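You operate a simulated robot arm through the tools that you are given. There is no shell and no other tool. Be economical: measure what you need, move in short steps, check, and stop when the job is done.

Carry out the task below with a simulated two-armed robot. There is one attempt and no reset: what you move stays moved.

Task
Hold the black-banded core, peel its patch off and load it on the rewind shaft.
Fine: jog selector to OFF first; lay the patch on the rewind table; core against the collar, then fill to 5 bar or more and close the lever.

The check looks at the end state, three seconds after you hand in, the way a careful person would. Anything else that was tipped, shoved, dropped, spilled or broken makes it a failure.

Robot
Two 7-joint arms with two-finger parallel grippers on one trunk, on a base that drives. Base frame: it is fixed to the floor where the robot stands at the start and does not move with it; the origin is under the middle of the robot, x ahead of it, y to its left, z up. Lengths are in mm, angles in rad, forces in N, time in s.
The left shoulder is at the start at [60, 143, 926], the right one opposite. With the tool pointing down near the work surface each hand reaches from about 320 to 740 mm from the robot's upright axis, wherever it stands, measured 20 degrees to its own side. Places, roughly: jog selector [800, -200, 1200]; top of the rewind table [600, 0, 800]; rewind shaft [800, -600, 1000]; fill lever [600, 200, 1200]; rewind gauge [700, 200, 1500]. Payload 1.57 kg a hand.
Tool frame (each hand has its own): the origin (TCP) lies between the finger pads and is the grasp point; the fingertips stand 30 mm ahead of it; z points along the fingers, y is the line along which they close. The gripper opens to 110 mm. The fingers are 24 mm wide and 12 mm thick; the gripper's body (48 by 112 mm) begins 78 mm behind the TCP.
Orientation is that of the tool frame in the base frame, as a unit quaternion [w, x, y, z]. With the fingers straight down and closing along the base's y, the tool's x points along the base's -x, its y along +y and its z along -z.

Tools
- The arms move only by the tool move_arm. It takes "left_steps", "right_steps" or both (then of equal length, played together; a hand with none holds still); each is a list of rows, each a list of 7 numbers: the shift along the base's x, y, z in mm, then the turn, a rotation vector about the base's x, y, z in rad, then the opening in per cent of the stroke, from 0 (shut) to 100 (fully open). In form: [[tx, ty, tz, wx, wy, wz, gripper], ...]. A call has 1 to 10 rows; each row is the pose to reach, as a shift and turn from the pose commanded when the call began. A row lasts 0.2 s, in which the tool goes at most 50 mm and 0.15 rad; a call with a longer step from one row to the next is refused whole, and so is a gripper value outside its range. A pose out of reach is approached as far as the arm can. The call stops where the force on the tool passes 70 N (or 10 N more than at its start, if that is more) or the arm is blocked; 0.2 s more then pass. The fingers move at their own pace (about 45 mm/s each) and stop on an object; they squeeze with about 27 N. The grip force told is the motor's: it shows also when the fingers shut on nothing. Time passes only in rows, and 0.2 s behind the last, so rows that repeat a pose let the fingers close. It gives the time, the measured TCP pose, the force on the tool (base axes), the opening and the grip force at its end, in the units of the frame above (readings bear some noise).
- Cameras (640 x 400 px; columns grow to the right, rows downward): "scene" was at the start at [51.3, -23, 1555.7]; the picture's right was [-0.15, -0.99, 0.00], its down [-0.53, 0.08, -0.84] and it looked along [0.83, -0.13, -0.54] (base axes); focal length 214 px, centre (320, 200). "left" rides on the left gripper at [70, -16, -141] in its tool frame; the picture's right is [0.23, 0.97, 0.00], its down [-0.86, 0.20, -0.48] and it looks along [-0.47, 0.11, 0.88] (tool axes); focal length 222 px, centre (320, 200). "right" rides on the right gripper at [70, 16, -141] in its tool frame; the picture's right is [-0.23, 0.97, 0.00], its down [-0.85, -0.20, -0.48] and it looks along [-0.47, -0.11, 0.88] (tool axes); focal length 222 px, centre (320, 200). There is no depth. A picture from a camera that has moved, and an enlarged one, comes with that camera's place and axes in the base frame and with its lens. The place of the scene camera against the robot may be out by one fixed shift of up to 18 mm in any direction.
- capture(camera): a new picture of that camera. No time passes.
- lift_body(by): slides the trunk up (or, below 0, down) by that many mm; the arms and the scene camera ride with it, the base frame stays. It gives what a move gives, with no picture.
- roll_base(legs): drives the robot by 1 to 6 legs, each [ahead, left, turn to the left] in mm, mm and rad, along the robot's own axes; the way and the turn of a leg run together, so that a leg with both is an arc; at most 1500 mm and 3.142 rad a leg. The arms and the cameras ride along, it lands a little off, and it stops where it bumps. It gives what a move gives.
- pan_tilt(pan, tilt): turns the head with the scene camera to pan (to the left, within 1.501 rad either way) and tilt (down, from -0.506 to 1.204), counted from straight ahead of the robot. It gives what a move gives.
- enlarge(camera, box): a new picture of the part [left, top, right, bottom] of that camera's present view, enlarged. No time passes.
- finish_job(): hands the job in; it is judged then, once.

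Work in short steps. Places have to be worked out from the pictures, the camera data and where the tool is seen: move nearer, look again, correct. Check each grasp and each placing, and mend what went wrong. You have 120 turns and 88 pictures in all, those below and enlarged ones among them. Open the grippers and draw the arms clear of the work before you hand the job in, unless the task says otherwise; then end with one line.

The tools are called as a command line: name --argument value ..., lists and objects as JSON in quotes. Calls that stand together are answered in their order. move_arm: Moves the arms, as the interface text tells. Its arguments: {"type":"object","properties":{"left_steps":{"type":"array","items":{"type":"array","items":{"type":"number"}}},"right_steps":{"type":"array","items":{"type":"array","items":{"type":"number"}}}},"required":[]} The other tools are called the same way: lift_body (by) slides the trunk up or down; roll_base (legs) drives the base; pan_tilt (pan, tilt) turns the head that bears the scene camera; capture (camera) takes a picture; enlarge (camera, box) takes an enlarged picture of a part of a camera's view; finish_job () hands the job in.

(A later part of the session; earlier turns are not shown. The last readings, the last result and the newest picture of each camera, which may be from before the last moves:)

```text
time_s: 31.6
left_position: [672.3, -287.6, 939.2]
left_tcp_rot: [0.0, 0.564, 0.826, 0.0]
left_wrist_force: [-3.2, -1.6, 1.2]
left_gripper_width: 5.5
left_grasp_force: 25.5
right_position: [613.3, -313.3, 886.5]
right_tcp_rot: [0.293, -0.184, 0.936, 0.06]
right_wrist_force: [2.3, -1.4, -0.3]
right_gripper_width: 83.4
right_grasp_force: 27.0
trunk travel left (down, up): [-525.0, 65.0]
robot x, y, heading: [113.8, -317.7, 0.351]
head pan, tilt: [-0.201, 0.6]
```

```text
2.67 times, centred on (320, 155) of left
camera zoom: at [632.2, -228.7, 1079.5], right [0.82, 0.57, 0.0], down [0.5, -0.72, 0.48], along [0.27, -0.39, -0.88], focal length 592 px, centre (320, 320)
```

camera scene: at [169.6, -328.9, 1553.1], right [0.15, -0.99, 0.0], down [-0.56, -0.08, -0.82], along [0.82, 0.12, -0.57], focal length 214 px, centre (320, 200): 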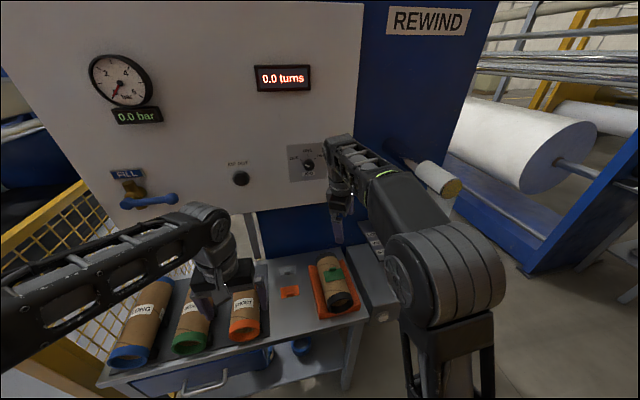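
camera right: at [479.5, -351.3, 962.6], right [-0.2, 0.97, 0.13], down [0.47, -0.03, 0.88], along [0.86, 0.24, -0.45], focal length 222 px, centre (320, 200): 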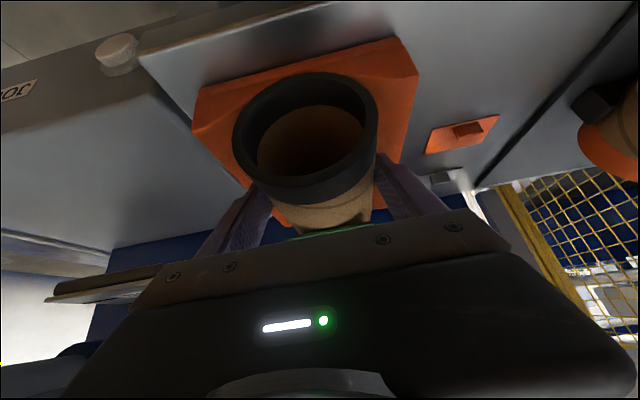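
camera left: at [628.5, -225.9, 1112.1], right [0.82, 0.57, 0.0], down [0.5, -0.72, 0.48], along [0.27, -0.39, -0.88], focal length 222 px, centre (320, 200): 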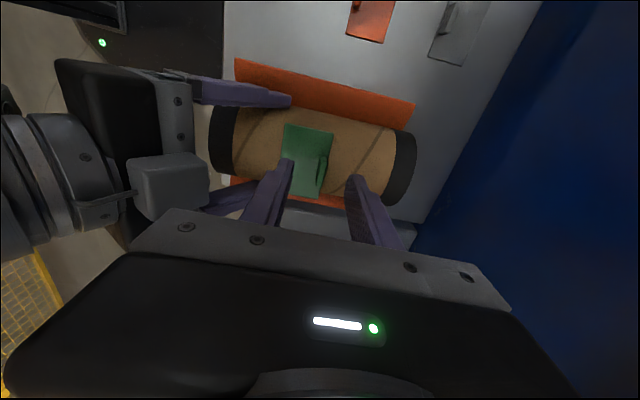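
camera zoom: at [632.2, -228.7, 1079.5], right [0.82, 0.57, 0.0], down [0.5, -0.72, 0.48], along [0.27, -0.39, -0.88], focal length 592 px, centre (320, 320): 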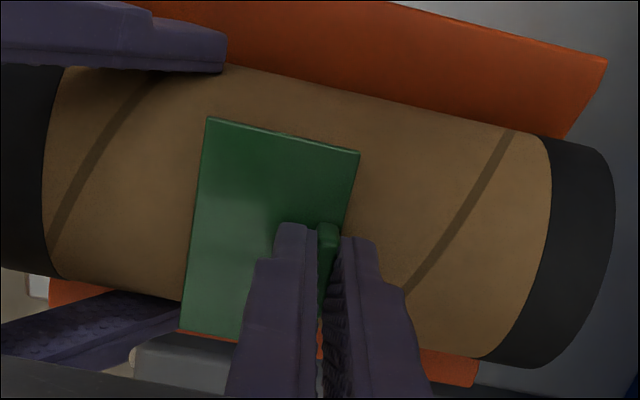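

Tab pinched (5.5 mm, 25 N). I pull upward slowly and watch.

move_arm --left_steps '[[0, 0, 3, 0, 0, 0, 0], [0, 0, 7, 0, 0, 0, 0], [0, 0, 12, 0, 0, 0, 0], [0, 0, 18, 0, 0, 0, 0], [0, 0, 25, 0, 0, 0, 0]]'

enlarge --camera "left" --box '[200, 80, 440, 230]'

```text
time_s: 32.8
left_position: [672.2, -287.8, 963.6]
left_tcp_rot: [0.001, 0.564, 0.826, 0.0]
left_wrist_force: [-0.2, -0.3, -0.7]
left_gripper_width: 5.2
left_grasp_force: 25.6
right_position: [612.7, -311.9, 887.3]
right_tcp_rot: [0.294, -0.183, 0.936, 0.06]
right_wrist_force: [1.7, 0.4, 3.0]
right_gripper_width: 83.6
right_grasp_force: 27.1
trunk travel left (down, up): [-525.0, 65.0]
robot x, y, heading: [115.4, -317.4, 0.353]
head pan, tilt: [-0.201, 0.6]
```

```text
2.67 times, centred on (320, 155) of left
camera zoom: at [631.5, -228.2, 1105.3], right [0.82, 0.57, 0.0], down [0.5, -0.72, 0.48], along [0.27, -0.39, -0.88], focal length 592 px, centre (320, 320)
```

zoom: 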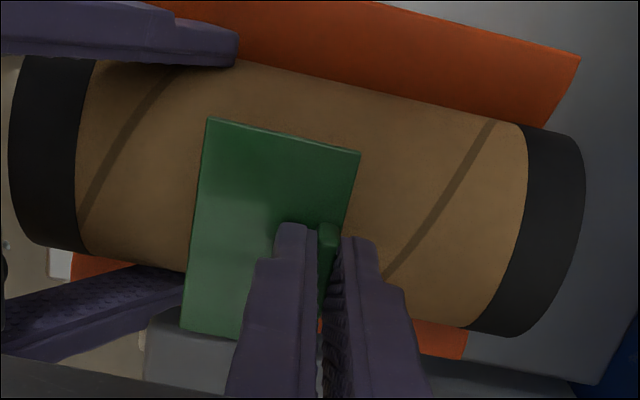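

The patch came off with the tab. I lift and carry it left and back toward the free table area in front of the orange patch.

move_arm --left_steps '[[0, 10, 20, 0, 0, 0, 0], [-3, 45, 35, 0, 0, 0, 0], [-10, 85, 35, 0, 0, 0, 0], [-40, 105, 35, 0, 0, 0, 0], [-75, 107, 30, 0, 0, 0, 0], [-114, 106, 20, 0, 0, 0, 0], [-114, 106, 0, 0, 0, 0, 0], [-114, 106, -20, 0, 0, 0, 0]]'

capture --camera "left"

enlarge --camera "scene" --box '[220, 230, 380, 340]'

```text
time_s: 34.6
left_position: [556.8, -181.6, 943.5]
left_tcp_rot: [0.0, 0.565, 0.825, 0.001]
left_wrist_force: [-0.1, -0.3, 0.3]
left_gripper_width: 5.5
left_grasp_force: 25.1
right_position: [612.3, -312.9, 886.8]
right_tcp_rot: [0.293, -0.184, 0.936, 0.06]
right_wrist_force: [-1.4, -2.3, 4.4]
right_gripper_width: 83.4
right_grasp_force: 26.8
trunk travel left (down, up): [-525.0, 65.0]
robot x, y, heading: [113.8, -319.4, 0.35]
head pan, tilt: [-0.201, 0.6]
```

```text
51 pictures are left
camera left: at [516.4, -121.7, 1084.3], right [0.82, 0.57, 0.0], down [0.5, -0.72, 0.48], along [0.27, -0.39, -0.88], focal length 222 px, centre (320, 200)
```

left: 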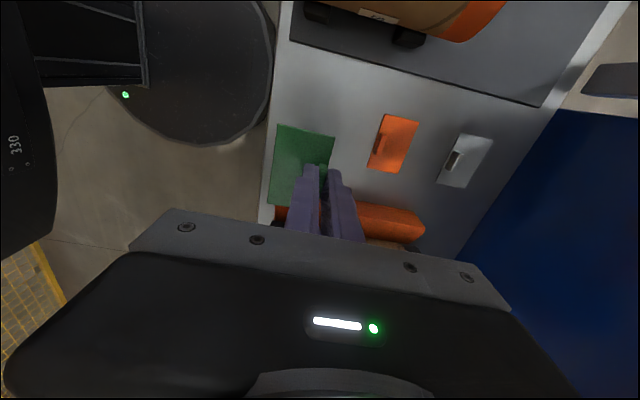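

```text
3.64 times, centred on (300, 285) of scene
camera zoom: at [167.6, -326.9, 1553.2], right [0.15, -0.99, 0.0], down [-0.56, -0.08, -0.83], along [0.82, 0.12, -0.56], focal length 780 px, centre (393, -109)
```

zoom: 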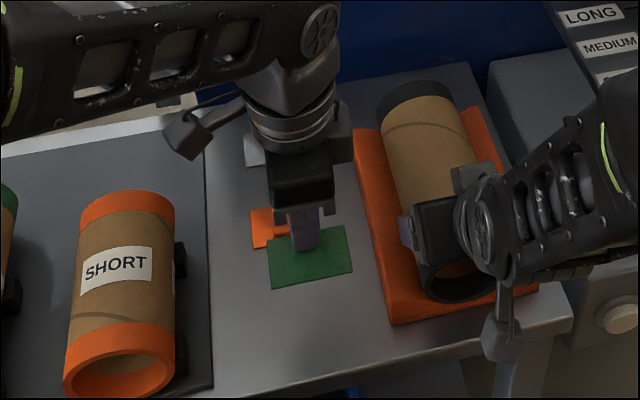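

Projecting down, the patch would land about 18 mm from the table's front edge, so I shift 12 mm forward and lower to z≈853.

move_arm --left_steps '[[11, 4, -10, 0, 0, 0, 0], [11, 4, -35, 0, 0, 0, 0], [11, 4, -60, 0, 0, 0, 0], [11, 4, -80, 0, 0, 0, 0], [11, 4, -90, 0, 0, 0, 0]]'

enlarge --camera "left" --box '[200, 80, 440, 230]'

enlarge --camera "scene" --box '[250, 260, 340, 320]'

```text
time_s: 35.8
left_position: [569.5, -179.9, 852.2]
left_tcp_rot: [0.001, 0.564, 0.826, -0.001]
left_wrist_force: [0.1, -0.2, 0.1]
left_gripper_width: 5.3
left_grasp_force: 25.3
right_position: [612.5, -312.1, 886.3]
right_tcp_rot: [0.293, -0.184, 0.936, 0.06]
right_wrist_force: [-1.5, -3.9, 2.7]
right_gripper_width: 83.2
right_grasp_force: 26.2
trunk travel left (down, up): [-525.0, 65.0]
robot x, y, heading: [115.1, -322.2, 0.354]
head pan, tilt: [-0.201, 0.6]
```

```text
2.67 times, centred on (320, 155) of left
camera zoom: at [529.3, -119.6, 993.8], right [0.82, 0.57, 0.0], down [0.5, -0.72, 0.48], along [0.27, -0.39, -0.88], focal length 592 px, centre (320, 320)
```

zoom: 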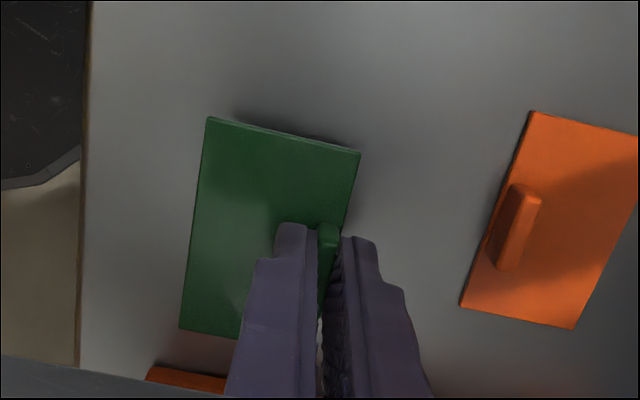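

```text
6.67 times, centred on (295, 290) of scene
camera zoom: at [167.8, -326.9, 1553.2], right [0.15, -0.99, 0.0], down [-0.56, -0.08, -0.83], along [0.82, 0.12, -0.56], focal length 1430 px, centre (487, -400)
```

zoom: 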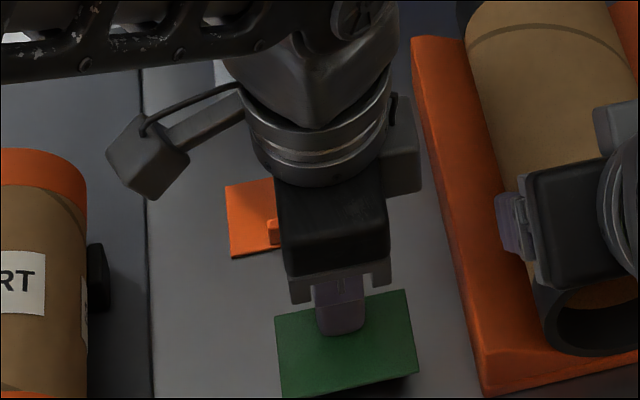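

A small gap and shadow remain under the patch. I lower a few mm more.

move_arm --left_steps '[[0, 0, -3, 0, 0, 0, 0], [0, 0, -5, 0, 0, 0, 0], [0, 0, -7, 0, 0, 0, 0]]'

enlarge --camera "left" --box '[200, 80, 440, 230]'

```text
time_s: 36.6
left_position: [569.7, -178.9, 844.7]
left_tcp_rot: [0.001, 0.564, 0.826, -0.001]
left_wrist_force: [-0.1, -0.4, -0.3]
left_gripper_width: 5.6
left_grasp_force: 25.5
right_position: [612.1, -313.4, 886.8]
right_tcp_rot: [0.293, -0.184, 0.936, 0.06]
right_wrist_force: [-1.0, -2.9, 1.5]
right_gripper_width: 83.2
right_grasp_force: 26.9
trunk travel left (down, up): [-525.0, 65.0]
robot x, y, heading: [118.7, -323.7, 0.35]
head pan, tilt: [-0.201, 0.6]
```

```text
2.67 times, centred on (320, 155) of left
camera zoom: at [529.4, -119.2, 986.8], right [0.82, 0.57, 0.0], down [0.5, -0.72, 0.48], along [0.27, -0.39, -0.88], focal length 592 px, centre (320, 320)
```

zoom: 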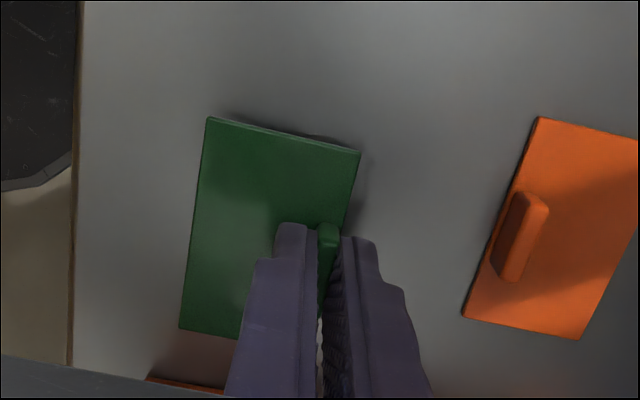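

Still not touching. I continue down in 2-3 mm steps.

move_arm --left_steps '[[0, 0, -2, 0, 0, 0, 0], [0, 0, -4, 0, 0, 0, 0], [0, 0, -6, 0, 0, 0, 0]]'

enlarge --camera "left" --box '[200, 80, 440, 230]'

```text
time_s: 37.4
left_position: [568.9, -179.7, 839.1]
left_tcp_rot: [0.001, 0.564, 0.825, 0.0]
left_wrist_force: [1.1, -0.5, 0.9]
left_gripper_width: 5.4
left_grasp_force: 25.3
right_position: [612.5, -313.2, 886.6]
right_tcp_rot: [0.293, -0.184, 0.936, 0.06]
right_wrist_force: [0.0, -2.8, 1.1]
right_gripper_width: 83.4
right_grasp_force: 27.1
trunk travel left (down, up): [-525.0, 65.0]
robot x, y, heading: [114.8, -320.9, 0.356]
head pan, tilt: [-0.201, 0.6]
```

```text
2.67 times, centred on (320, 155) of left
camera zoom: at [529.0, -119.7, 981.2], right [0.82, 0.57, 0.0], down [0.5, -0.72, 0.48], along [0.27, -0.39, -0.88], focal length 592 px, centre (320, 320)
```

zoom: 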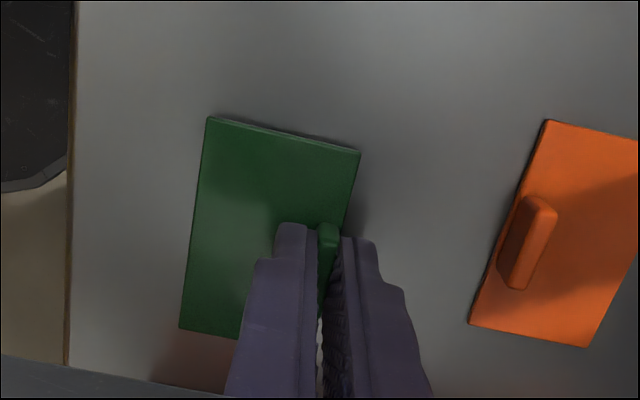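

Nearly flush now. A couple more mm, watching the force.

move_arm --left_steps '[[0, 0, -1.5, 0, 0, 0, 0], [0, 0, -3, 0, 0, 0, 0]]'

```text
time_s: 38.0
left_position: [570.7, -178.8, 837.4]
left_tcp_rot: [0.0, 0.564, 0.826, 0.0]
left_wrist_force: [-0.8, 0.1, 0.1]
left_gripper_width: 5.2
left_grasp_force: 25.7
right_position: [613.3, -313.8, 886.9]
right_tcp_rot: [0.293, -0.184, 0.936, 0.06]
right_wrist_force: [-0.5, -2.5, 0.9]
right_gripper_width: 83.5
right_grasp_force: 26.9
trunk travel left (down, up): [-525.0, 65.0]
robot x, y, heading: [113.4, -322.1, 0.345]
head pan, tilt: [-0.201, 0.6]
```

move_arm --left_steps '[[0, 0, -1.5, 0, 0, 0, 0], [0, 0, -3, 0, 0, 0, 0]]'

enlarge --camera "left" --box '[200, 80, 440, 230]'

```text
time_s: 38.6
left_position: [568.0, -178.6, 834.5]
left_tcp_rot: [0.0, 0.564, 0.826, -0.001]
left_wrist_force: [0.2, -0.1, 1.0]
left_gripper_width: 5.3
left_grasp_force: 25.1
right_position: [613.4, -313.1, 886.7]
right_tcp_rot: [0.293, -0.184, 0.936, 0.06]
right_wrist_force: [-0.5, -3.0, 0.0]
right_gripper_width: 83.3
right_grasp_force: 26.7
trunk travel left (down, up): [-525.0, 65.0]
robot x, y, heading: [115.4, -318.0, 0.349]
head pan, tilt: [-0.201, 0.6]
```

```text
2.67 times, centred on (320, 155) of left
camera zoom: at [528.7, -119.2, 975.4], right [0.82, 0.57, 0.0], down [0.5, -0.72, 0.48], along [0.27, -0.39, -0.88], focal length 592 px, centre (320, 320)
```

zoom: 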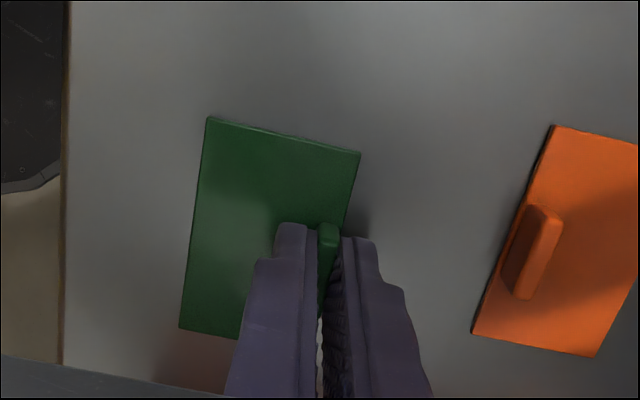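

The patch is essentially flush on the table. I open and lift the left hand straight up.

move_arm --left_steps '[[0, 0, 0, 0, 0, 0, 15], [0, 0, 0, 0, 0, 0, 20], [0, 0, 25, 0, 0, 0, 20], [0, 0, 65, 0, 0, 0, 25], [0, 0, 110, 0, 0, 0, 30], [0, 10, 155, 0, 0, 0, 30]]'

enlarge --camera "left" --box '[200, 50, 440, 230]'

```text
time_s: 40.0
left_position: [567.5, -168.4, 989.2]
left_tcp_rot: [0.0, 0.564, 0.826, 0.0]
left_wrist_force: [-0.6, 0.7, -0.3]
left_gripper_width: 33.2
left_grasp_force: 0.0
right_position: [614.2, -313.2, 886.6]
right_tcp_rot: [0.294, -0.185, 0.936, 0.06]
right_wrist_force: [-1.0, -1.3, 2.0]
right_gripper_width: 83.5
right_grasp_force: 27.3
trunk travel left (down, up): [-525.0, 65.0]
robot x, y, heading: [119.2, -319.2, 0.352]
head pan, tilt: [-0.201, 0.6]
```

```text
2.22 times, centred on (320, 140) of left
camera zoom: at [528.1, -108.6, 1130.5], right [0.82, 0.57, 0.0], down [0.5, -0.72, 0.48], along [0.27, -0.39, -0.88], focal length 494 px, centre (320, 333)
```

zoom: 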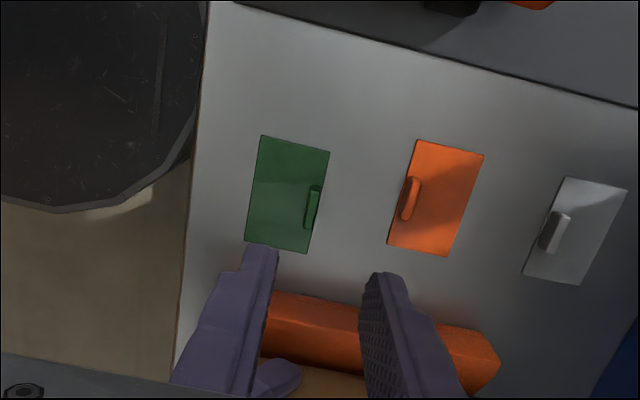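

The patch lies flat with the others. Now I lift the core out of the cradle with the right hand and check it is held.

move_arm --right_steps '[[0, 0, 5, 0, 0, 0, 30], [0, 0, 15, 0, 0, 0, 30], [0, 0, 35, 0, 0, 0, 30], [0, 0, 60, 0, 0, 0, 30], [0, 0, 85, 0, 0, 0, 30], [0, 0, 100, 0, 0, 0, 30]]'

capture --camera "scene"

capture --camera "right"

```text
time_s: 41.4
left_position: [569.3, -167.9, 988.1]
left_tcp_rot: [0.0, 0.565, 0.825, 0.0]
left_wrist_force: [0.1, 0.0, -0.3]
left_gripper_width: 33.2
left_grasp_force: 0.1
right_position: [613.0, -313.7, 984.4]
right_tcp_rot: [0.293, -0.184, 0.936, 0.061]
right_wrist_force: [0.3, -0.8, -2.6]
right_gripper_width: 83.3
right_grasp_force: 26.8
trunk travel left (down, up): [-525.0, 65.0]
robot x, y, heading: [113.2, -321.0, 0.35]
head pan, tilt: [-0.201, 0.6]
```

```text
43 pictures are left
camera scene: at [168.2, -326.5, 1553.2], right [0.15, -0.99, 0.0], down [-0.56, -0.08, -0.82], along [0.82, 0.12, -0.57], focal length 214 px, centre (320, 200)
```

scene: 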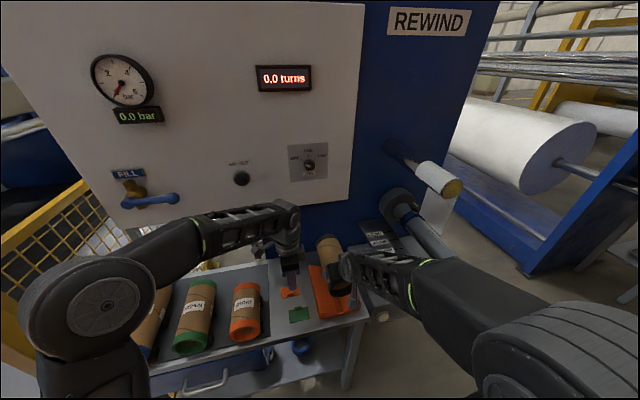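

```text
42 pictures are left
camera right: at [479.3, -351.6, 1061.0], right [-0.2, 0.97, 0.13], down [0.47, -0.03, 0.88], along [0.86, 0.24, -0.46], focal length 222 px, centre (320, 200)
```

right: 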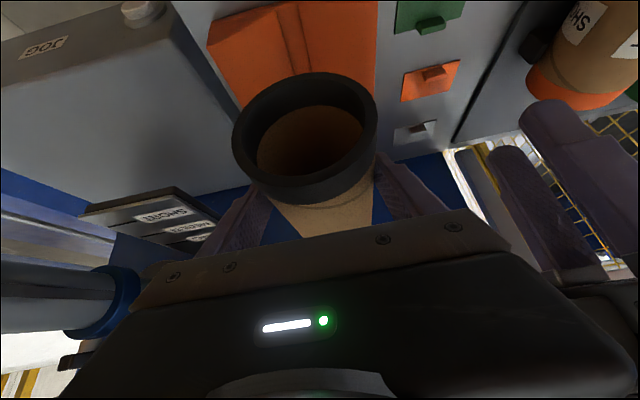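

The core is firmly held and unchanged in the hand. I back the robot away 300 mm so the core clears the shaft end before going right.

roll_base --legs '[[-300, 0, 0]]'

pan_tilt --pan -0.45 --tilt 0.55

capture --camera "scene"

```text
time_s: 43.5
left_position: [281.4, -273.0, 989.1]
left_tcp_rot: [-0.001, 0.563, 0.827, 0.0]
left_wrist_force: [-0.2, -0.2, 0.0]
left_gripper_width: 32.9
left_grasp_force: 0.1
right_position: [326.1, -417.5, 984.9]
right_tcp_rot: [0.293, -0.185, 0.936, 0.061]
right_wrist_force: [-0.7, 1.0, -2.0]
right_gripper_width: 83.4
right_grasp_force: 27.0
trunk travel left (down, up): [-525.0, 65.0]
robot x, y, heading: [-169.7, -426.0, 0.357]
head pan, tilt: [-0.201, 0.6]
```

```text
time_s: 44.2
left_position: [282.4, -272.6, 987.8]
left_tcp_rot: [-0.001, 0.562, 0.827, 0.0]
left_wrist_force: [0.4, -0.8, -1.7]
left_gripper_width: 33.1
left_grasp_force: 0.1
right_position: [327.7, -418.6, 983.8]
right_tcp_rot: [0.292, -0.185, 0.936, 0.06]
right_wrist_force: [-0.2, 0.3, -2.7]
right_gripper_width: 83.6
right_grasp_force: 26.9
trunk travel left (down, up): [-525.0, 65.0]
robot x, y, heading: [-169.1, -425.3, 0.349]
head pan, tilt: [-0.45, 0.55]
```

```text
41 pictures are left
camera scene: at [-116.1, -453.6, 1557.7], right [-0.1, -1.0, 0.0], down [-0.52, 0.05, -0.85], along [0.85, -0.08, -0.52], focal length 214 px, centre (320, 200)
```

scene: 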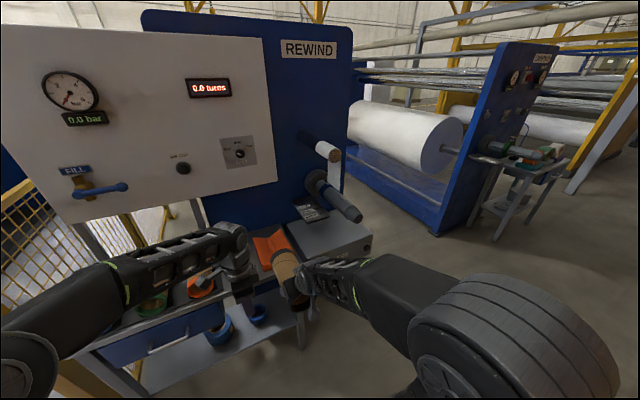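

The whole shaft is now visible; enlarge for precise measurement.

enlarge --camera "scene" --box '[290, 155, 386, 235]'

```text
5.00 times, centred on (338, 195) of scene
camera zoom: at [-116.1, -453.6, 1557.7], right [-0.1, -1.0, 0.0], down [-0.52, 0.05, -0.85], along [0.85, -0.08, -0.52], focal length 1072 px, centre (230, 225)
```

zoom: 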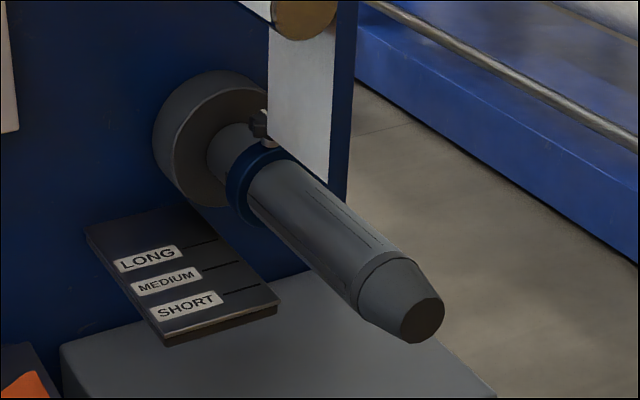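

The shaft has a tapered nose, giving some lead-in. I move the base right 250 mm (core stays short of the shaft end) and measure again from the new spot.

roll_base --legs '[[0, -250, 0]]'

pan_tilt --pan -0.25 --tilt 0.55

capture --camera "scene"

```text
time_s: 46.1
left_position: [368.1, -503.9, 987.9]
left_tcp_rot: [0.0, 0.56, 0.829, 0.0]
left_wrist_force: [-0.1, -0.7, 0.5]
left_gripper_width: 33.2
left_grasp_force: 0.1
right_position: [414.3, -649.1, 984.1]
right_tcp_rot: [0.293, -0.188, 0.935, 0.062]
right_wrist_force: [-0.2, -0.4, -2.4]
right_gripper_width: 83.4
right_grasp_force: 27.1
trunk travel left (down, up): [-525.0, 65.0]
robot x, y, heading: [-86.2, -658.4, 0.357]
head pan, tilt: [-0.45, 0.55]
```

```text
time_s: 46.8
left_position: [370.0, -504.5, 989.2]
left_tcp_rot: [-0.001, 0.561, 0.828, 0.0]
left_wrist_force: [-0.1, 0.1, 0.1]
left_gripper_width: 32.9
left_grasp_force: 0.1
right_position: [414.7, -648.3, 984.5]
right_tcp_rot: [0.293, -0.187, 0.936, 0.061]
right_wrist_force: [0.7, -0.4, -2.3]
right_gripper_width: 83.3
right_grasp_force: 27.0
trunk travel left (down, up): [-525.0, 65.0]
robot x, y, heading: [-83.2, -659.0, 0.361]
head pan, tilt: [-0.25, 0.55]
```

```text
39 pictures are left
camera scene: at [-28.7, -669.7, 1557.7], right [0.11, -0.99, 0.0], down [-0.52, -0.06, -0.85], along [0.85, 0.09, -0.52], focal length 214 px, centre (320, 200)
```

scene: 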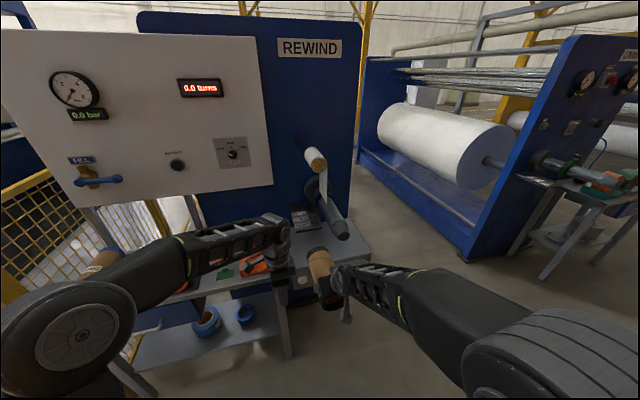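

enlarge --camera "scene" --box '[284, 170, 380, 310]'

capture --camera "right"

```text
2.86 times, centred on (332, 240) of scene
camera zoom: at [-28.7, -669.7, 1557.7], right [0.11, -0.99, 0.0], down [-0.52, -0.06, -0.85], along [0.85, 0.09, -0.52], focal length 613 px, centre (286, 86)
```

zoom: 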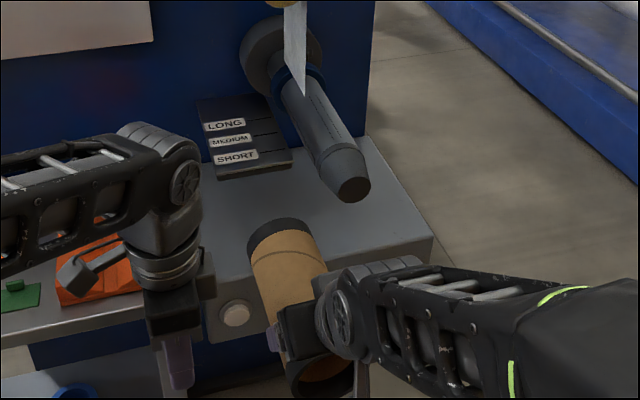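

```text
37 pictures are left
camera right: at [280.6, -687.8, 1060.7], right [-0.21, 0.97, 0.13], down [0.47, -0.02, 0.88], along [0.86, 0.24, -0.46], focal length 222 px, centre (320, 200)
```

right: 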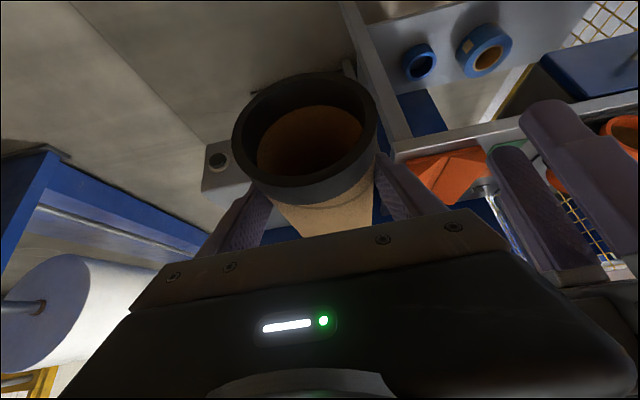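

Measurements agree on shaft yaw ≈21°, axis height ≈1000, nose face near (617,-694). I shift the core right and up so its axis should line up, about 50 mm short of the nose, then compare in pictures.

move_arm --right_steps '[[4, -30, 10, 0, 0, -0.01, 30], [8, -60, 20, 0, 0, -0.02, 30], [12, -90, 30, 0, 0, -0.025, 30], [15, -118, 33, 0, 0, -0.025, 30], [15, -118, 33, 0, 0, -0.025, 30]]'

enlarge --camera "scene" --box '[284, 170, 380, 290]'

capture --camera "right"

capture --camera "left"

```text
time_s: 48.0
left_position: [368.4, -502.2, 987.8]
left_tcp_rot: [0.0, 0.56, 0.828, 0.0]
left_wrist_force: [-0.2, -0.7, 0.1]
left_gripper_width: 33.2
left_grasp_force: 0.0
right_position: [429.5, -765.6, 1016.0]
right_tcp_rot: [0.293, -0.177, 0.938, 0.058]
right_wrist_force: [0.3, 0.7, -2.0]
right_gripper_width: 83.5
right_grasp_force: 26.7
trunk travel left (down, up): [-525.0, 65.0]
robot x, y, heading: [-83.3, -662.4, 0.354]
head pan, tilt: [-0.25, 0.55]
```

```text
3.33 times, centred on (332, 230) of scene
camera zoom: at [-28.8, -669.4, 1557.7], right [0.11, -0.99, 0.0], down [-0.52, -0.06, -0.85], along [0.85, 0.09, -0.52], focal length 715 px, centre (280, 100)
```

zoom: 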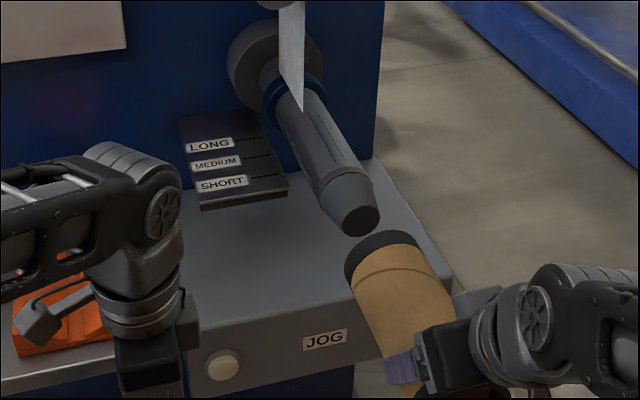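

```text
35 pictures are left
camera right: at [295.6, -801.5, 1091.9], right [-0.18, 0.97, 0.13], down [0.47, -0.03, 0.88], along [0.86, 0.22, -0.46], focal length 222 px, centre (320, 200)
```

right: 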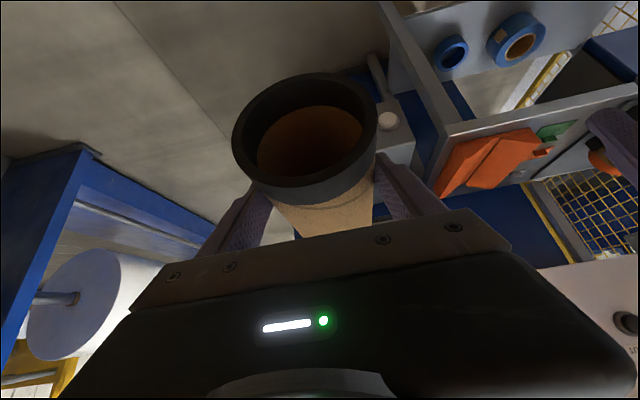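

```text
34 pictures are left
camera left: at [327.8, -444.3, 1129.9], right [0.82, 0.57, 0.0], down [0.5, -0.72, 0.48], along [0.27, -0.39, -0.88], focal length 222 px, centre (320, 200)
```

left: 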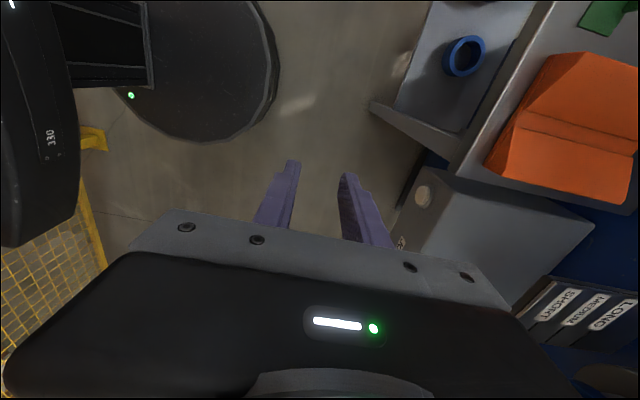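

From the scene view the core lies on the shaft's line of sight, but height is ambiguous. I lower the trunk 250 mm and raise the right hand back to get a flatter view of both.

lift_body --by -250

move_arm --right_steps '[[0, 0, 45, 0, 0, 0, 30], [0, 0, 90, 0, 0, 0, 30], [0, 0, 135, 0, 0, 0, 30], [0, 0, 180, 0, 0, 0, 30], [0, 0, 220, 0, 0, 0, 30], [0, 0, 250, 0, 0, 0, 30], [0, 0, 250, 0, 0, 0, 30]]'

pan_tilt --pan -0.3 --tilt 0.35

enlarge --camera "scene" --box '[220, 100, 420, 300]'

```text
time_s: 50.6
left_position: [368.6, -504.1, 738.4]
left_tcp_rot: [0.0, 0.56, 0.828, 0.001]
left_wrist_force: [-0.7, 0.5, 0.2]
left_gripper_width: 32.9
left_grasp_force: 0.0
right_position: [430.2, -765.3, 765.0]
right_tcp_rot: [0.293, -0.177, 0.938, 0.058]
right_wrist_force: [0.3, 0.4, -3.0]
right_gripper_width: 83.5
right_grasp_force: 26.7
trunk travel left (down, up): [-275.0, 315.0]
robot x, y, heading: [-82.6, -658.6, 0.361]
head pan, tilt: [-0.25, 0.55]
```

```text
time_s: 52.2
left_position: [368.6, -504.3, 737.9]
left_tcp_rot: [0.0, 0.561, 0.828, 0.001]
left_wrist_force: [-1.4, -0.5, -0.1]
left_gripper_width: 32.9
left_grasp_force: 0.0
right_position: [429.5, -766.6, 1015.5]
right_tcp_rot: [0.294, -0.176, 0.938, 0.057]
right_wrist_force: [0.0, 0.0, -3.2]
right_gripper_width: 83.3
right_grasp_force: 27.2
trunk travel left (down, up): [-275.0, 315.0]
robot x, y, heading: [-85.6, -659.7, 0.358]
head pan, tilt: [-0.25, 0.55]
```

```text
time_s: 52.9
left_position: [368.9, -503.4, 738.3]
left_tcp_rot: [0.0, 0.561, 0.828, 0.0]
left_wrist_force: [0.7, 0.2, 0.2]
left_gripper_width: 32.7
left_grasp_force: 0.1
right_position: [429.2, -767.9, 1014.4]
right_tcp_rot: [0.294, -0.176, 0.938, 0.057]
right_wrist_force: [-0.2, -0.2, -2.5]
right_gripper_width: 83.3
right_grasp_force: 26.8
trunk travel left (down, up): [-275.0, 315.0]
robot x, y, heading: [-78.4, -660.3, 0.356]
head pan, tilt: [-0.3, 0.351]
```

```text
2.00 times, centred on (320, 200) of scene
camera zoom: at [-25.1, -674.0, 1325.9], right [0.06, -1.0, 0.0], down [-0.34, -0.02, -0.94], along [0.94, 0.06, -0.34], focal length 429 px, centre (320, 200)
```

zoom: 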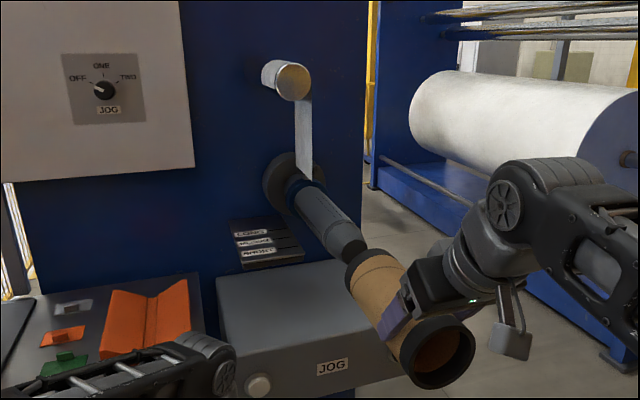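

In this flatter view the core and shaft look collinear. One more enlargement for accuracy.

enlarge --camera "scene" --box '[290, 170, 410, 300]'

```text
3.08 times, centred on (350, 235) of scene
camera zoom: at [-25.1, -674.0, 1325.9], right [0.06, -1.0, 0.0], down [-0.34, -0.02, -0.94], along [0.94, 0.06, -0.34], focal length 660 px, centre (228, 92)
```

zoom: 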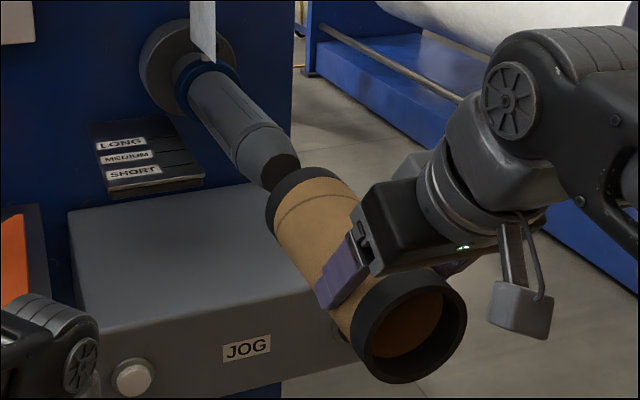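

Collinear in both views within a few px. I advance along the shaft axis (21°) in small steps while monitoring force.

move_arm --right_steps '[[9.3, 3.6, 0, 0, 0, 0, 30], [18.7, 7.2, 0, 0, 0, 0, 30], [28, 10.8, 0, 0, 0, 0, 30], [37.3, 14.3, 0, 0, 0, 0, 30], [46.7, 17.9, 0, 0, 0, 0, 30]]'

enlarge --camera "scene" --box '[290, 170, 410, 300]'

```text
time_s: 54.1
left_position: [369.2, -504.8, 737.8]
left_tcp_rot: [0.0, 0.56, 0.828, 0.0]
left_wrist_force: [-0.1, 0.2, -0.4]
left_gripper_width: 33.2
left_grasp_force: 0.1
right_position: [475.3, -747.3, 1015.7]
right_tcp_rot: [0.294, -0.176, 0.938, 0.058]
right_wrist_force: [-0.1, 0.0, -1.9]
right_gripper_width: 83.2
right_grasp_force: 26.7
trunk travel left (down, up): [-275.0, 315.0]
robot x, y, heading: [-85.1, -659.6, 0.361]
head pan, tilt: [-0.3, 0.351]
```

```text
3.08 times, centred on (350, 235) of scene
camera zoom: at [-25.0, -674.0, 1325.9], right [0.06, -1.0, 0.0], down [-0.34, -0.02, -0.94], along [0.94, 0.06, -0.34], focal length 660 px, centre (228, 92)
```

zoom: 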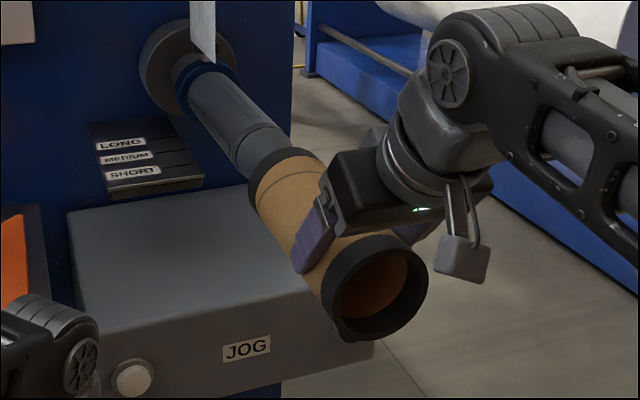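

No contact force yet. Check the bore from the right camera.

enlarge --camera "right" --box '[210, 50, 400, 220]'

```text
2.35 times, centred on (305, 135) of right
camera zoom: at [342.5, -783.5, 1091.7], right [-0.18, 0.97, 0.13], down [0.47, -0.03, 0.88], along [0.86, 0.22, -0.46], focal length 523 px, centre (355, 353)
```

zoom: 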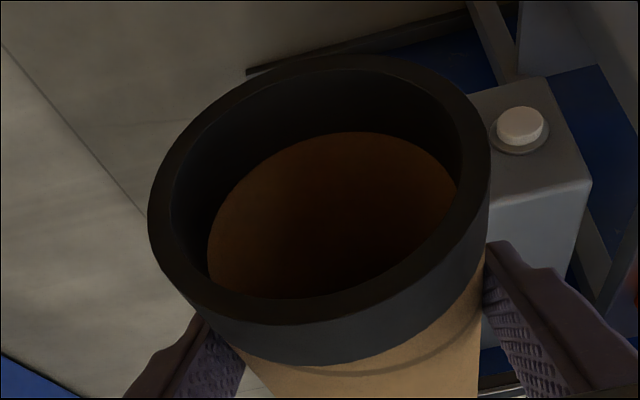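

Not visible inside yet; I advance 40 mm more with force monitoring.

move_arm --right_steps '[[7.5, 2.9, 0, 0, 0, 0, 30], [15, 5.7, 0, 0, 0, 0, 30], [22.4, 8.6, 0, 0, 0, 0, 30], [29.9, 11.5, 0, 0, 0, 0, 30], [37.3, 14.3, 0, 0, 0, 0, 30]]'

enlarge --camera "scene" --box '[290, 170, 410, 300]'

```text
time_s: 55.3
left_position: [367.6, -504.3, 738.3]
left_tcp_rot: [0.0, 0.561, 0.828, 0.0]
left_wrist_force: [0.0, 0.0, -0.1]
left_gripper_width: 32.9
left_grasp_force: 0.0
right_position: [513.7, -732.3, 1017.0]
right_tcp_rot: [0.295, -0.177, 0.937, 0.058]
right_wrist_force: [-3.6, 0.4, 3.5]
right_gripper_width: 83.2
right_grasp_force: 27.1
trunk travel left (down, up): [-275.0, 315.0]
robot x, y, heading: [-83.2, -660.1, 0.362]
head pan, tilt: [-0.3, 0.351]
```

```text
3.08 times, centred on (350, 235) of scene
camera zoom: at [-26.2, -673.8, 1326.1], right [0.06, -1.0, 0.0], down [-0.34, -0.02, -0.94], along [0.94, 0.06, -0.34], focal length 660 px, centre (228, 92)
```

zoom: 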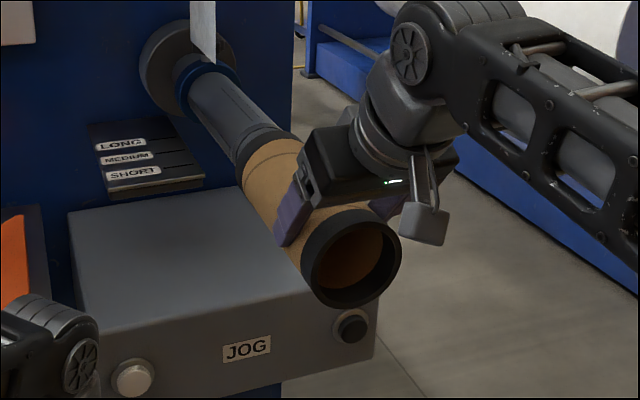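

Tip is inside; slight upward reaction (+5 N) suggests the core sits a bit low. I raise 3 mm and advance 20 mm.

move_arm --right_steps '[[0, 0, 3, 0, 0, 0, 30], [7.5, 2.9, 3, 0, 0, 0, 30], [13, 5, 3, 0, 0, 0, 30], [18.7, 7.2, 3, 0, 0, 0, 30]]'

```text
time_s: 56.3
left_position: [366.5, -504.7, 739.6]
left_tcp_rot: [0.0, 0.56, 0.828, 0.0]
left_wrist_force: [0.6, -0.5, -0.2]
left_gripper_width: 32.9
left_grasp_force: 0.1
right_position: [531.1, -725.0, 1018.0]
right_tcp_rot: [0.293, -0.177, 0.938, 0.057]
right_wrist_force: [-14.2, 1.9, -0.6]
right_gripper_width: 83.4
right_grasp_force: 27.2
trunk travel left (down, up): [-275.0, 315.0]
robot x, y, heading: [-84.2, -660.2, 0.356]
head pan, tilt: [-0.3, 0.351]
```

Reaction is axial with ~7 N to the left and slightly up: core is a bit right/low. I shift 3 mm left, 1.5 up, then advance 10.

move_arm --right_steps '[[-3.9, 1.7, 1.5, 0, 0, 0, 30], [-1.1, 2.8, 1.5, 0, 0, 0, 30], [3.6, 4.6, 1.5, 0, 0, 0, 30], [8.3, 6.4, 1.5, 0, 0, 0, 30]]'

```text
time_s: 57.3
left_position: [368.8, -504.3, 738.5]
left_tcp_rot: [0.0, 0.561, 0.828, 0.0]
left_wrist_force: [-0.9, 0.6, 0.5]
left_gripper_width: 33.1
left_grasp_force: 0.0
right_position: [541.1, -719.5, 1020.6]
right_tcp_rot: [0.294, -0.176, 0.938, 0.057]
right_wrist_force: [0.9, -1.1, -2.5]
right_gripper_width: 83.6
right_grasp_force: 26.7
trunk travel left (down, up): [-275.0, 315.0]
robot x, y, heading: [-88.3, -657.4, 0.361]
head pan, tilt: [-0.3, 0.351]
```

Forces vanished. Continue 25 mm along the axis.

move_arm --right_steps '[[4.7, 1.8, 0, 0, 0, 0, 30], [9.3, 3.6, 0, 0, 0, 0, 30], [14, 5.4, 0, 0, 0, 0, 30], [18.7, 7.2, 0, 0, 0, 0, 30], [23.3, 9, 0, 0, 0, 0, 30]]'

enlarge --camera "scene" --box '[290, 170, 410, 300]'

```text
time_s: 58.5
left_position: [368.2, -504.0, 736.3]
left_tcp_rot: [0.0, 0.561, 0.828, 0.0]
left_wrist_force: [-0.1, 0.5, -0.4]
left_gripper_width: 32.9
left_grasp_force: 0.1
right_position: [563.8, -711.2, 1019.2]
right_tcp_rot: [0.294, -0.176, 0.938, 0.057]
right_wrist_force: [0.6, -0.4, -2.7]
right_gripper_width: 83.6
right_grasp_force: 26.6
trunk travel left (down, up): [-275.0, 315.0]
robot x, y, heading: [-85.0, -656.9, 0.36]
head pan, tilt: [-0.3, 0.351]
```

```text
3.08 times, centred on (350, 235) of scene
camera zoom: at [-25.1, -673.9, 1325.9], right [0.06, -1.0, 0.0], down [-0.34, -0.02, -0.94], along [0.94, 0.06, -0.34], focal length 660 px, centre (228, 92)
```

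zoom: 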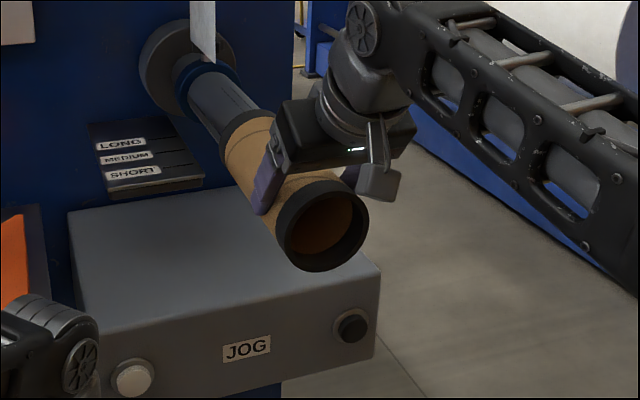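

Sliding freely over the shaft. Continue 50 mm.

move_arm --right_steps '[[7.5, 2.9, 0, 0, 0, 0, 30], [15, 5.7, 0, 0, 0, 0, 30], [22.4, 8.6, 0, 0, 0, 0, 30], [29.9, 11.5, 0, 0, 0, 0, 30], [37.3, 14.3, 0, 0, 0, 0, 30], [46.7, 17.9, 0, 0, 0, 0, 30]]'

enlarge --camera "scene" --box '[290, 170, 410, 300]'

```text
time_s: 59.9
left_position: [367.3, -503.7, 738.2]
left_tcp_rot: [-0.001, 0.56, 0.829, -0.001]
left_wrist_force: [0.7, -0.5, 0.2]
left_gripper_width: 32.7
left_grasp_force: 0.0
right_position: [612.2, -691.9, 1020.8]
right_tcp_rot: [0.293, -0.176, 0.938, 0.058]
right_wrist_force: [-0.1, 0.2, -1.1]
right_gripper_width: 83.6
right_grasp_force: 27.4
trunk travel left (down, up): [-275.0, 315.0]
robot x, y, heading: [-84.6, -661.9, 0.354]
head pan, tilt: [-0.3, 0.351]
```

```text
3.08 times, centred on (350, 235) of scene
camera zoom: at [-25.2, -673.8, 1326.0], right [0.06, -1.0, 0.0], down [-0.34, -0.02, -0.94], along [0.94, 0.06, -0.34], focal length 660 px, centre (228, 92)
```

zoom: 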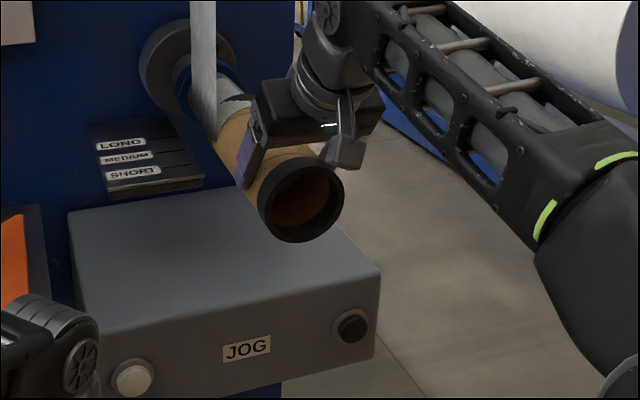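

The hanging web strip appears to reach the core now; let me look closely.

enlarge --camera "scene" --box '[305, 140, 375, 230]'

capture --camera "right"

```text
4.44 times, centred on (340, 185) of scene
camera zoom: at [-25.2, -673.8, 1326.0], right [0.06, -1.0, 0.0], down [-0.34, -0.02, -0.94], along [0.94, 0.06, -0.34], focal length 953 px, centre (231, 267)
```

zoom: 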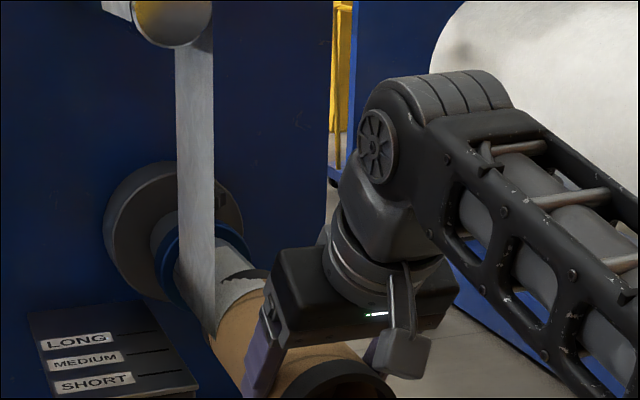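

```text
25 pictures are left
camera right: at [477.0, -728.0, 1097.5], right [-0.18, 0.97, 0.13], down [0.47, -0.03, 0.88], along [0.86, 0.22, -0.45], focal length 222 px, centre (320, 200)
```

right: 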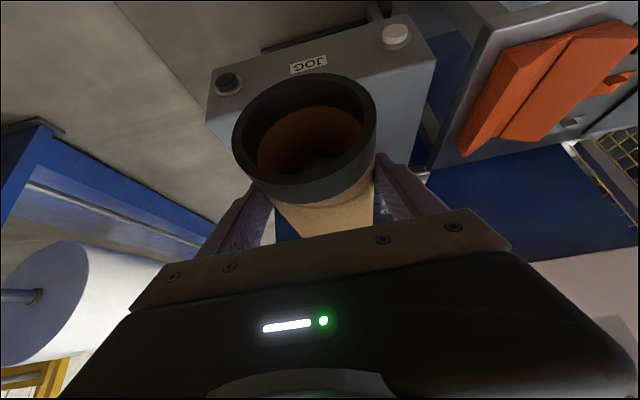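

The web tail has settled onto the core's far end (apparently by design). I continue 25 mm toward the collar, watching force.

move_arm --right_steps '[[4.7, 1.8, 0, 0, 0, 0, 30], [9.3, 3.6, 0, 0, 0, 0, 30], [14, 5.4, 0, 0, 0, 0, 30], [18.7, 7.2, 0, 0, 0, 0, 30], [23.3, 9, 0, 0, 0, 0, 30]]'

enlarge --camera "scene" --box '[305, 140, 375, 230]'

```text
time_s: 61.1
left_position: [367.4, -503.4, 738.6]
left_tcp_rot: [0.001, 0.56, 0.828, 0.001]
left_wrist_force: [-1.1, -0.3, -0.4]
left_gripper_width: 33.1
left_grasp_force: 0.1
right_position: [633.2, -683.1, 1021.0]
right_tcp_rot: [0.294, -0.177, 0.937, 0.058]
right_wrist_force: [-4.5, 1.8, 7.4]
right_gripper_width: 83.4
right_grasp_force: 27.1
trunk travel left (down, up): [-275.0, 315.0]
robot x, y, heading: [-84.5, -662.5, 0.364]
head pan, tilt: [-0.3, 0.351]
```

```text
4.44 times, centred on (340, 185) of scene
camera zoom: at [-26.7, -673.7, 1326.1], right [0.06, -1.0, 0.0], down [-0.34, -0.02, -0.94], along [0.94, 0.06, -0.34], focal length 953 px, centre (231, 267)
```

zoom: 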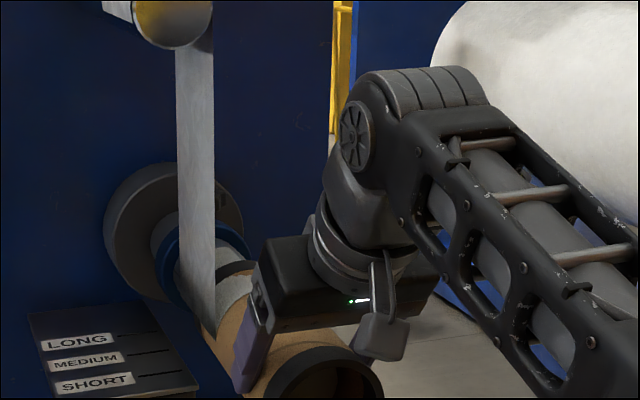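

Light upward reaction; raise 1.5 mm and push on in small steps — the black band is near the collar.

move_arm --right_steps '[[0, 0, 1.5, 0, 0, 0, 30], [4.7, 1.8, 1.5, 0, 0, 0, 30], [9.3, 3.6, 1.5, 0, 0, 0, 30]]'

```text
time_s: 61.9
left_position: [368.8, -504.3, 738.6]
left_tcp_rot: [0.001, 0.561, 0.828, 0.001]
left_wrist_force: [-0.3, 0.5, -0.1]
left_gripper_width: 33.2
left_grasp_force: 0.0
right_position: [641.4, -679.8, 1022.5]
right_tcp_rot: [0.295, -0.176, 0.938, 0.057]
right_wrist_force: [-3.9, 1.5, 7.0]
right_gripper_width: 83.3
right_grasp_force: 27.0
trunk travel left (down, up): [-275.0, 315.0]
robot x, y, heading: [-86.7, -660.2, 0.361]
head pan, tilt: [-0.3, 0.351]
```

move_arm --right_steps '[[0, 0, 1.5, 0, 0, 0, 30], [4.7, 1.8, 1.5, 0, 0, 0, 30], [9.3, 3.6, 1.5, 0, 0, 0, 30]]'

enlarge --camera "scene" --box '[310, 175, 350, 225]'

```text
time_s: 62.7
left_position: [368.2, -503.7, 739.1]
left_tcp_rot: [0.0, 0.561, 0.828, 0.0]
left_wrist_force: [-0.2, 0.2, 0.7]
left_gripper_width: 33.1
left_grasp_force: 0.1
right_position: [652.7, -676.0, 1021.6]
right_tcp_rot: [0.294, -0.177, 0.938, 0.057]
right_wrist_force: [-2.3, 2.8, 1.8]
right_gripper_width: 83.5
right_grasp_force: 27.4
trunk travel left (down, up): [-275.0, 315.0]
robot x, y, heading: [-82.3, -658.5, 0.361]
head pan, tilt: [-0.3, 0.351]
```

```text
8.00 times, centred on (330, 200) of scene
camera zoom: at [-25.7, -673.6, 1326.0], right [0.06, -1.0, 0.0], down [-0.34, -0.02, -0.94], along [0.94, 0.06, -0.34], focal length 1716 px, centre (240, 200)
```

zoom: 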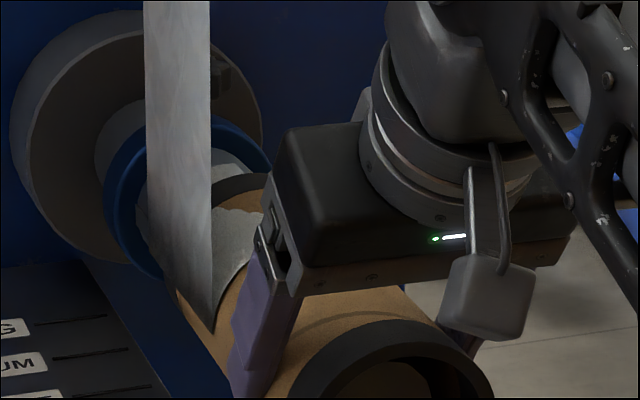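

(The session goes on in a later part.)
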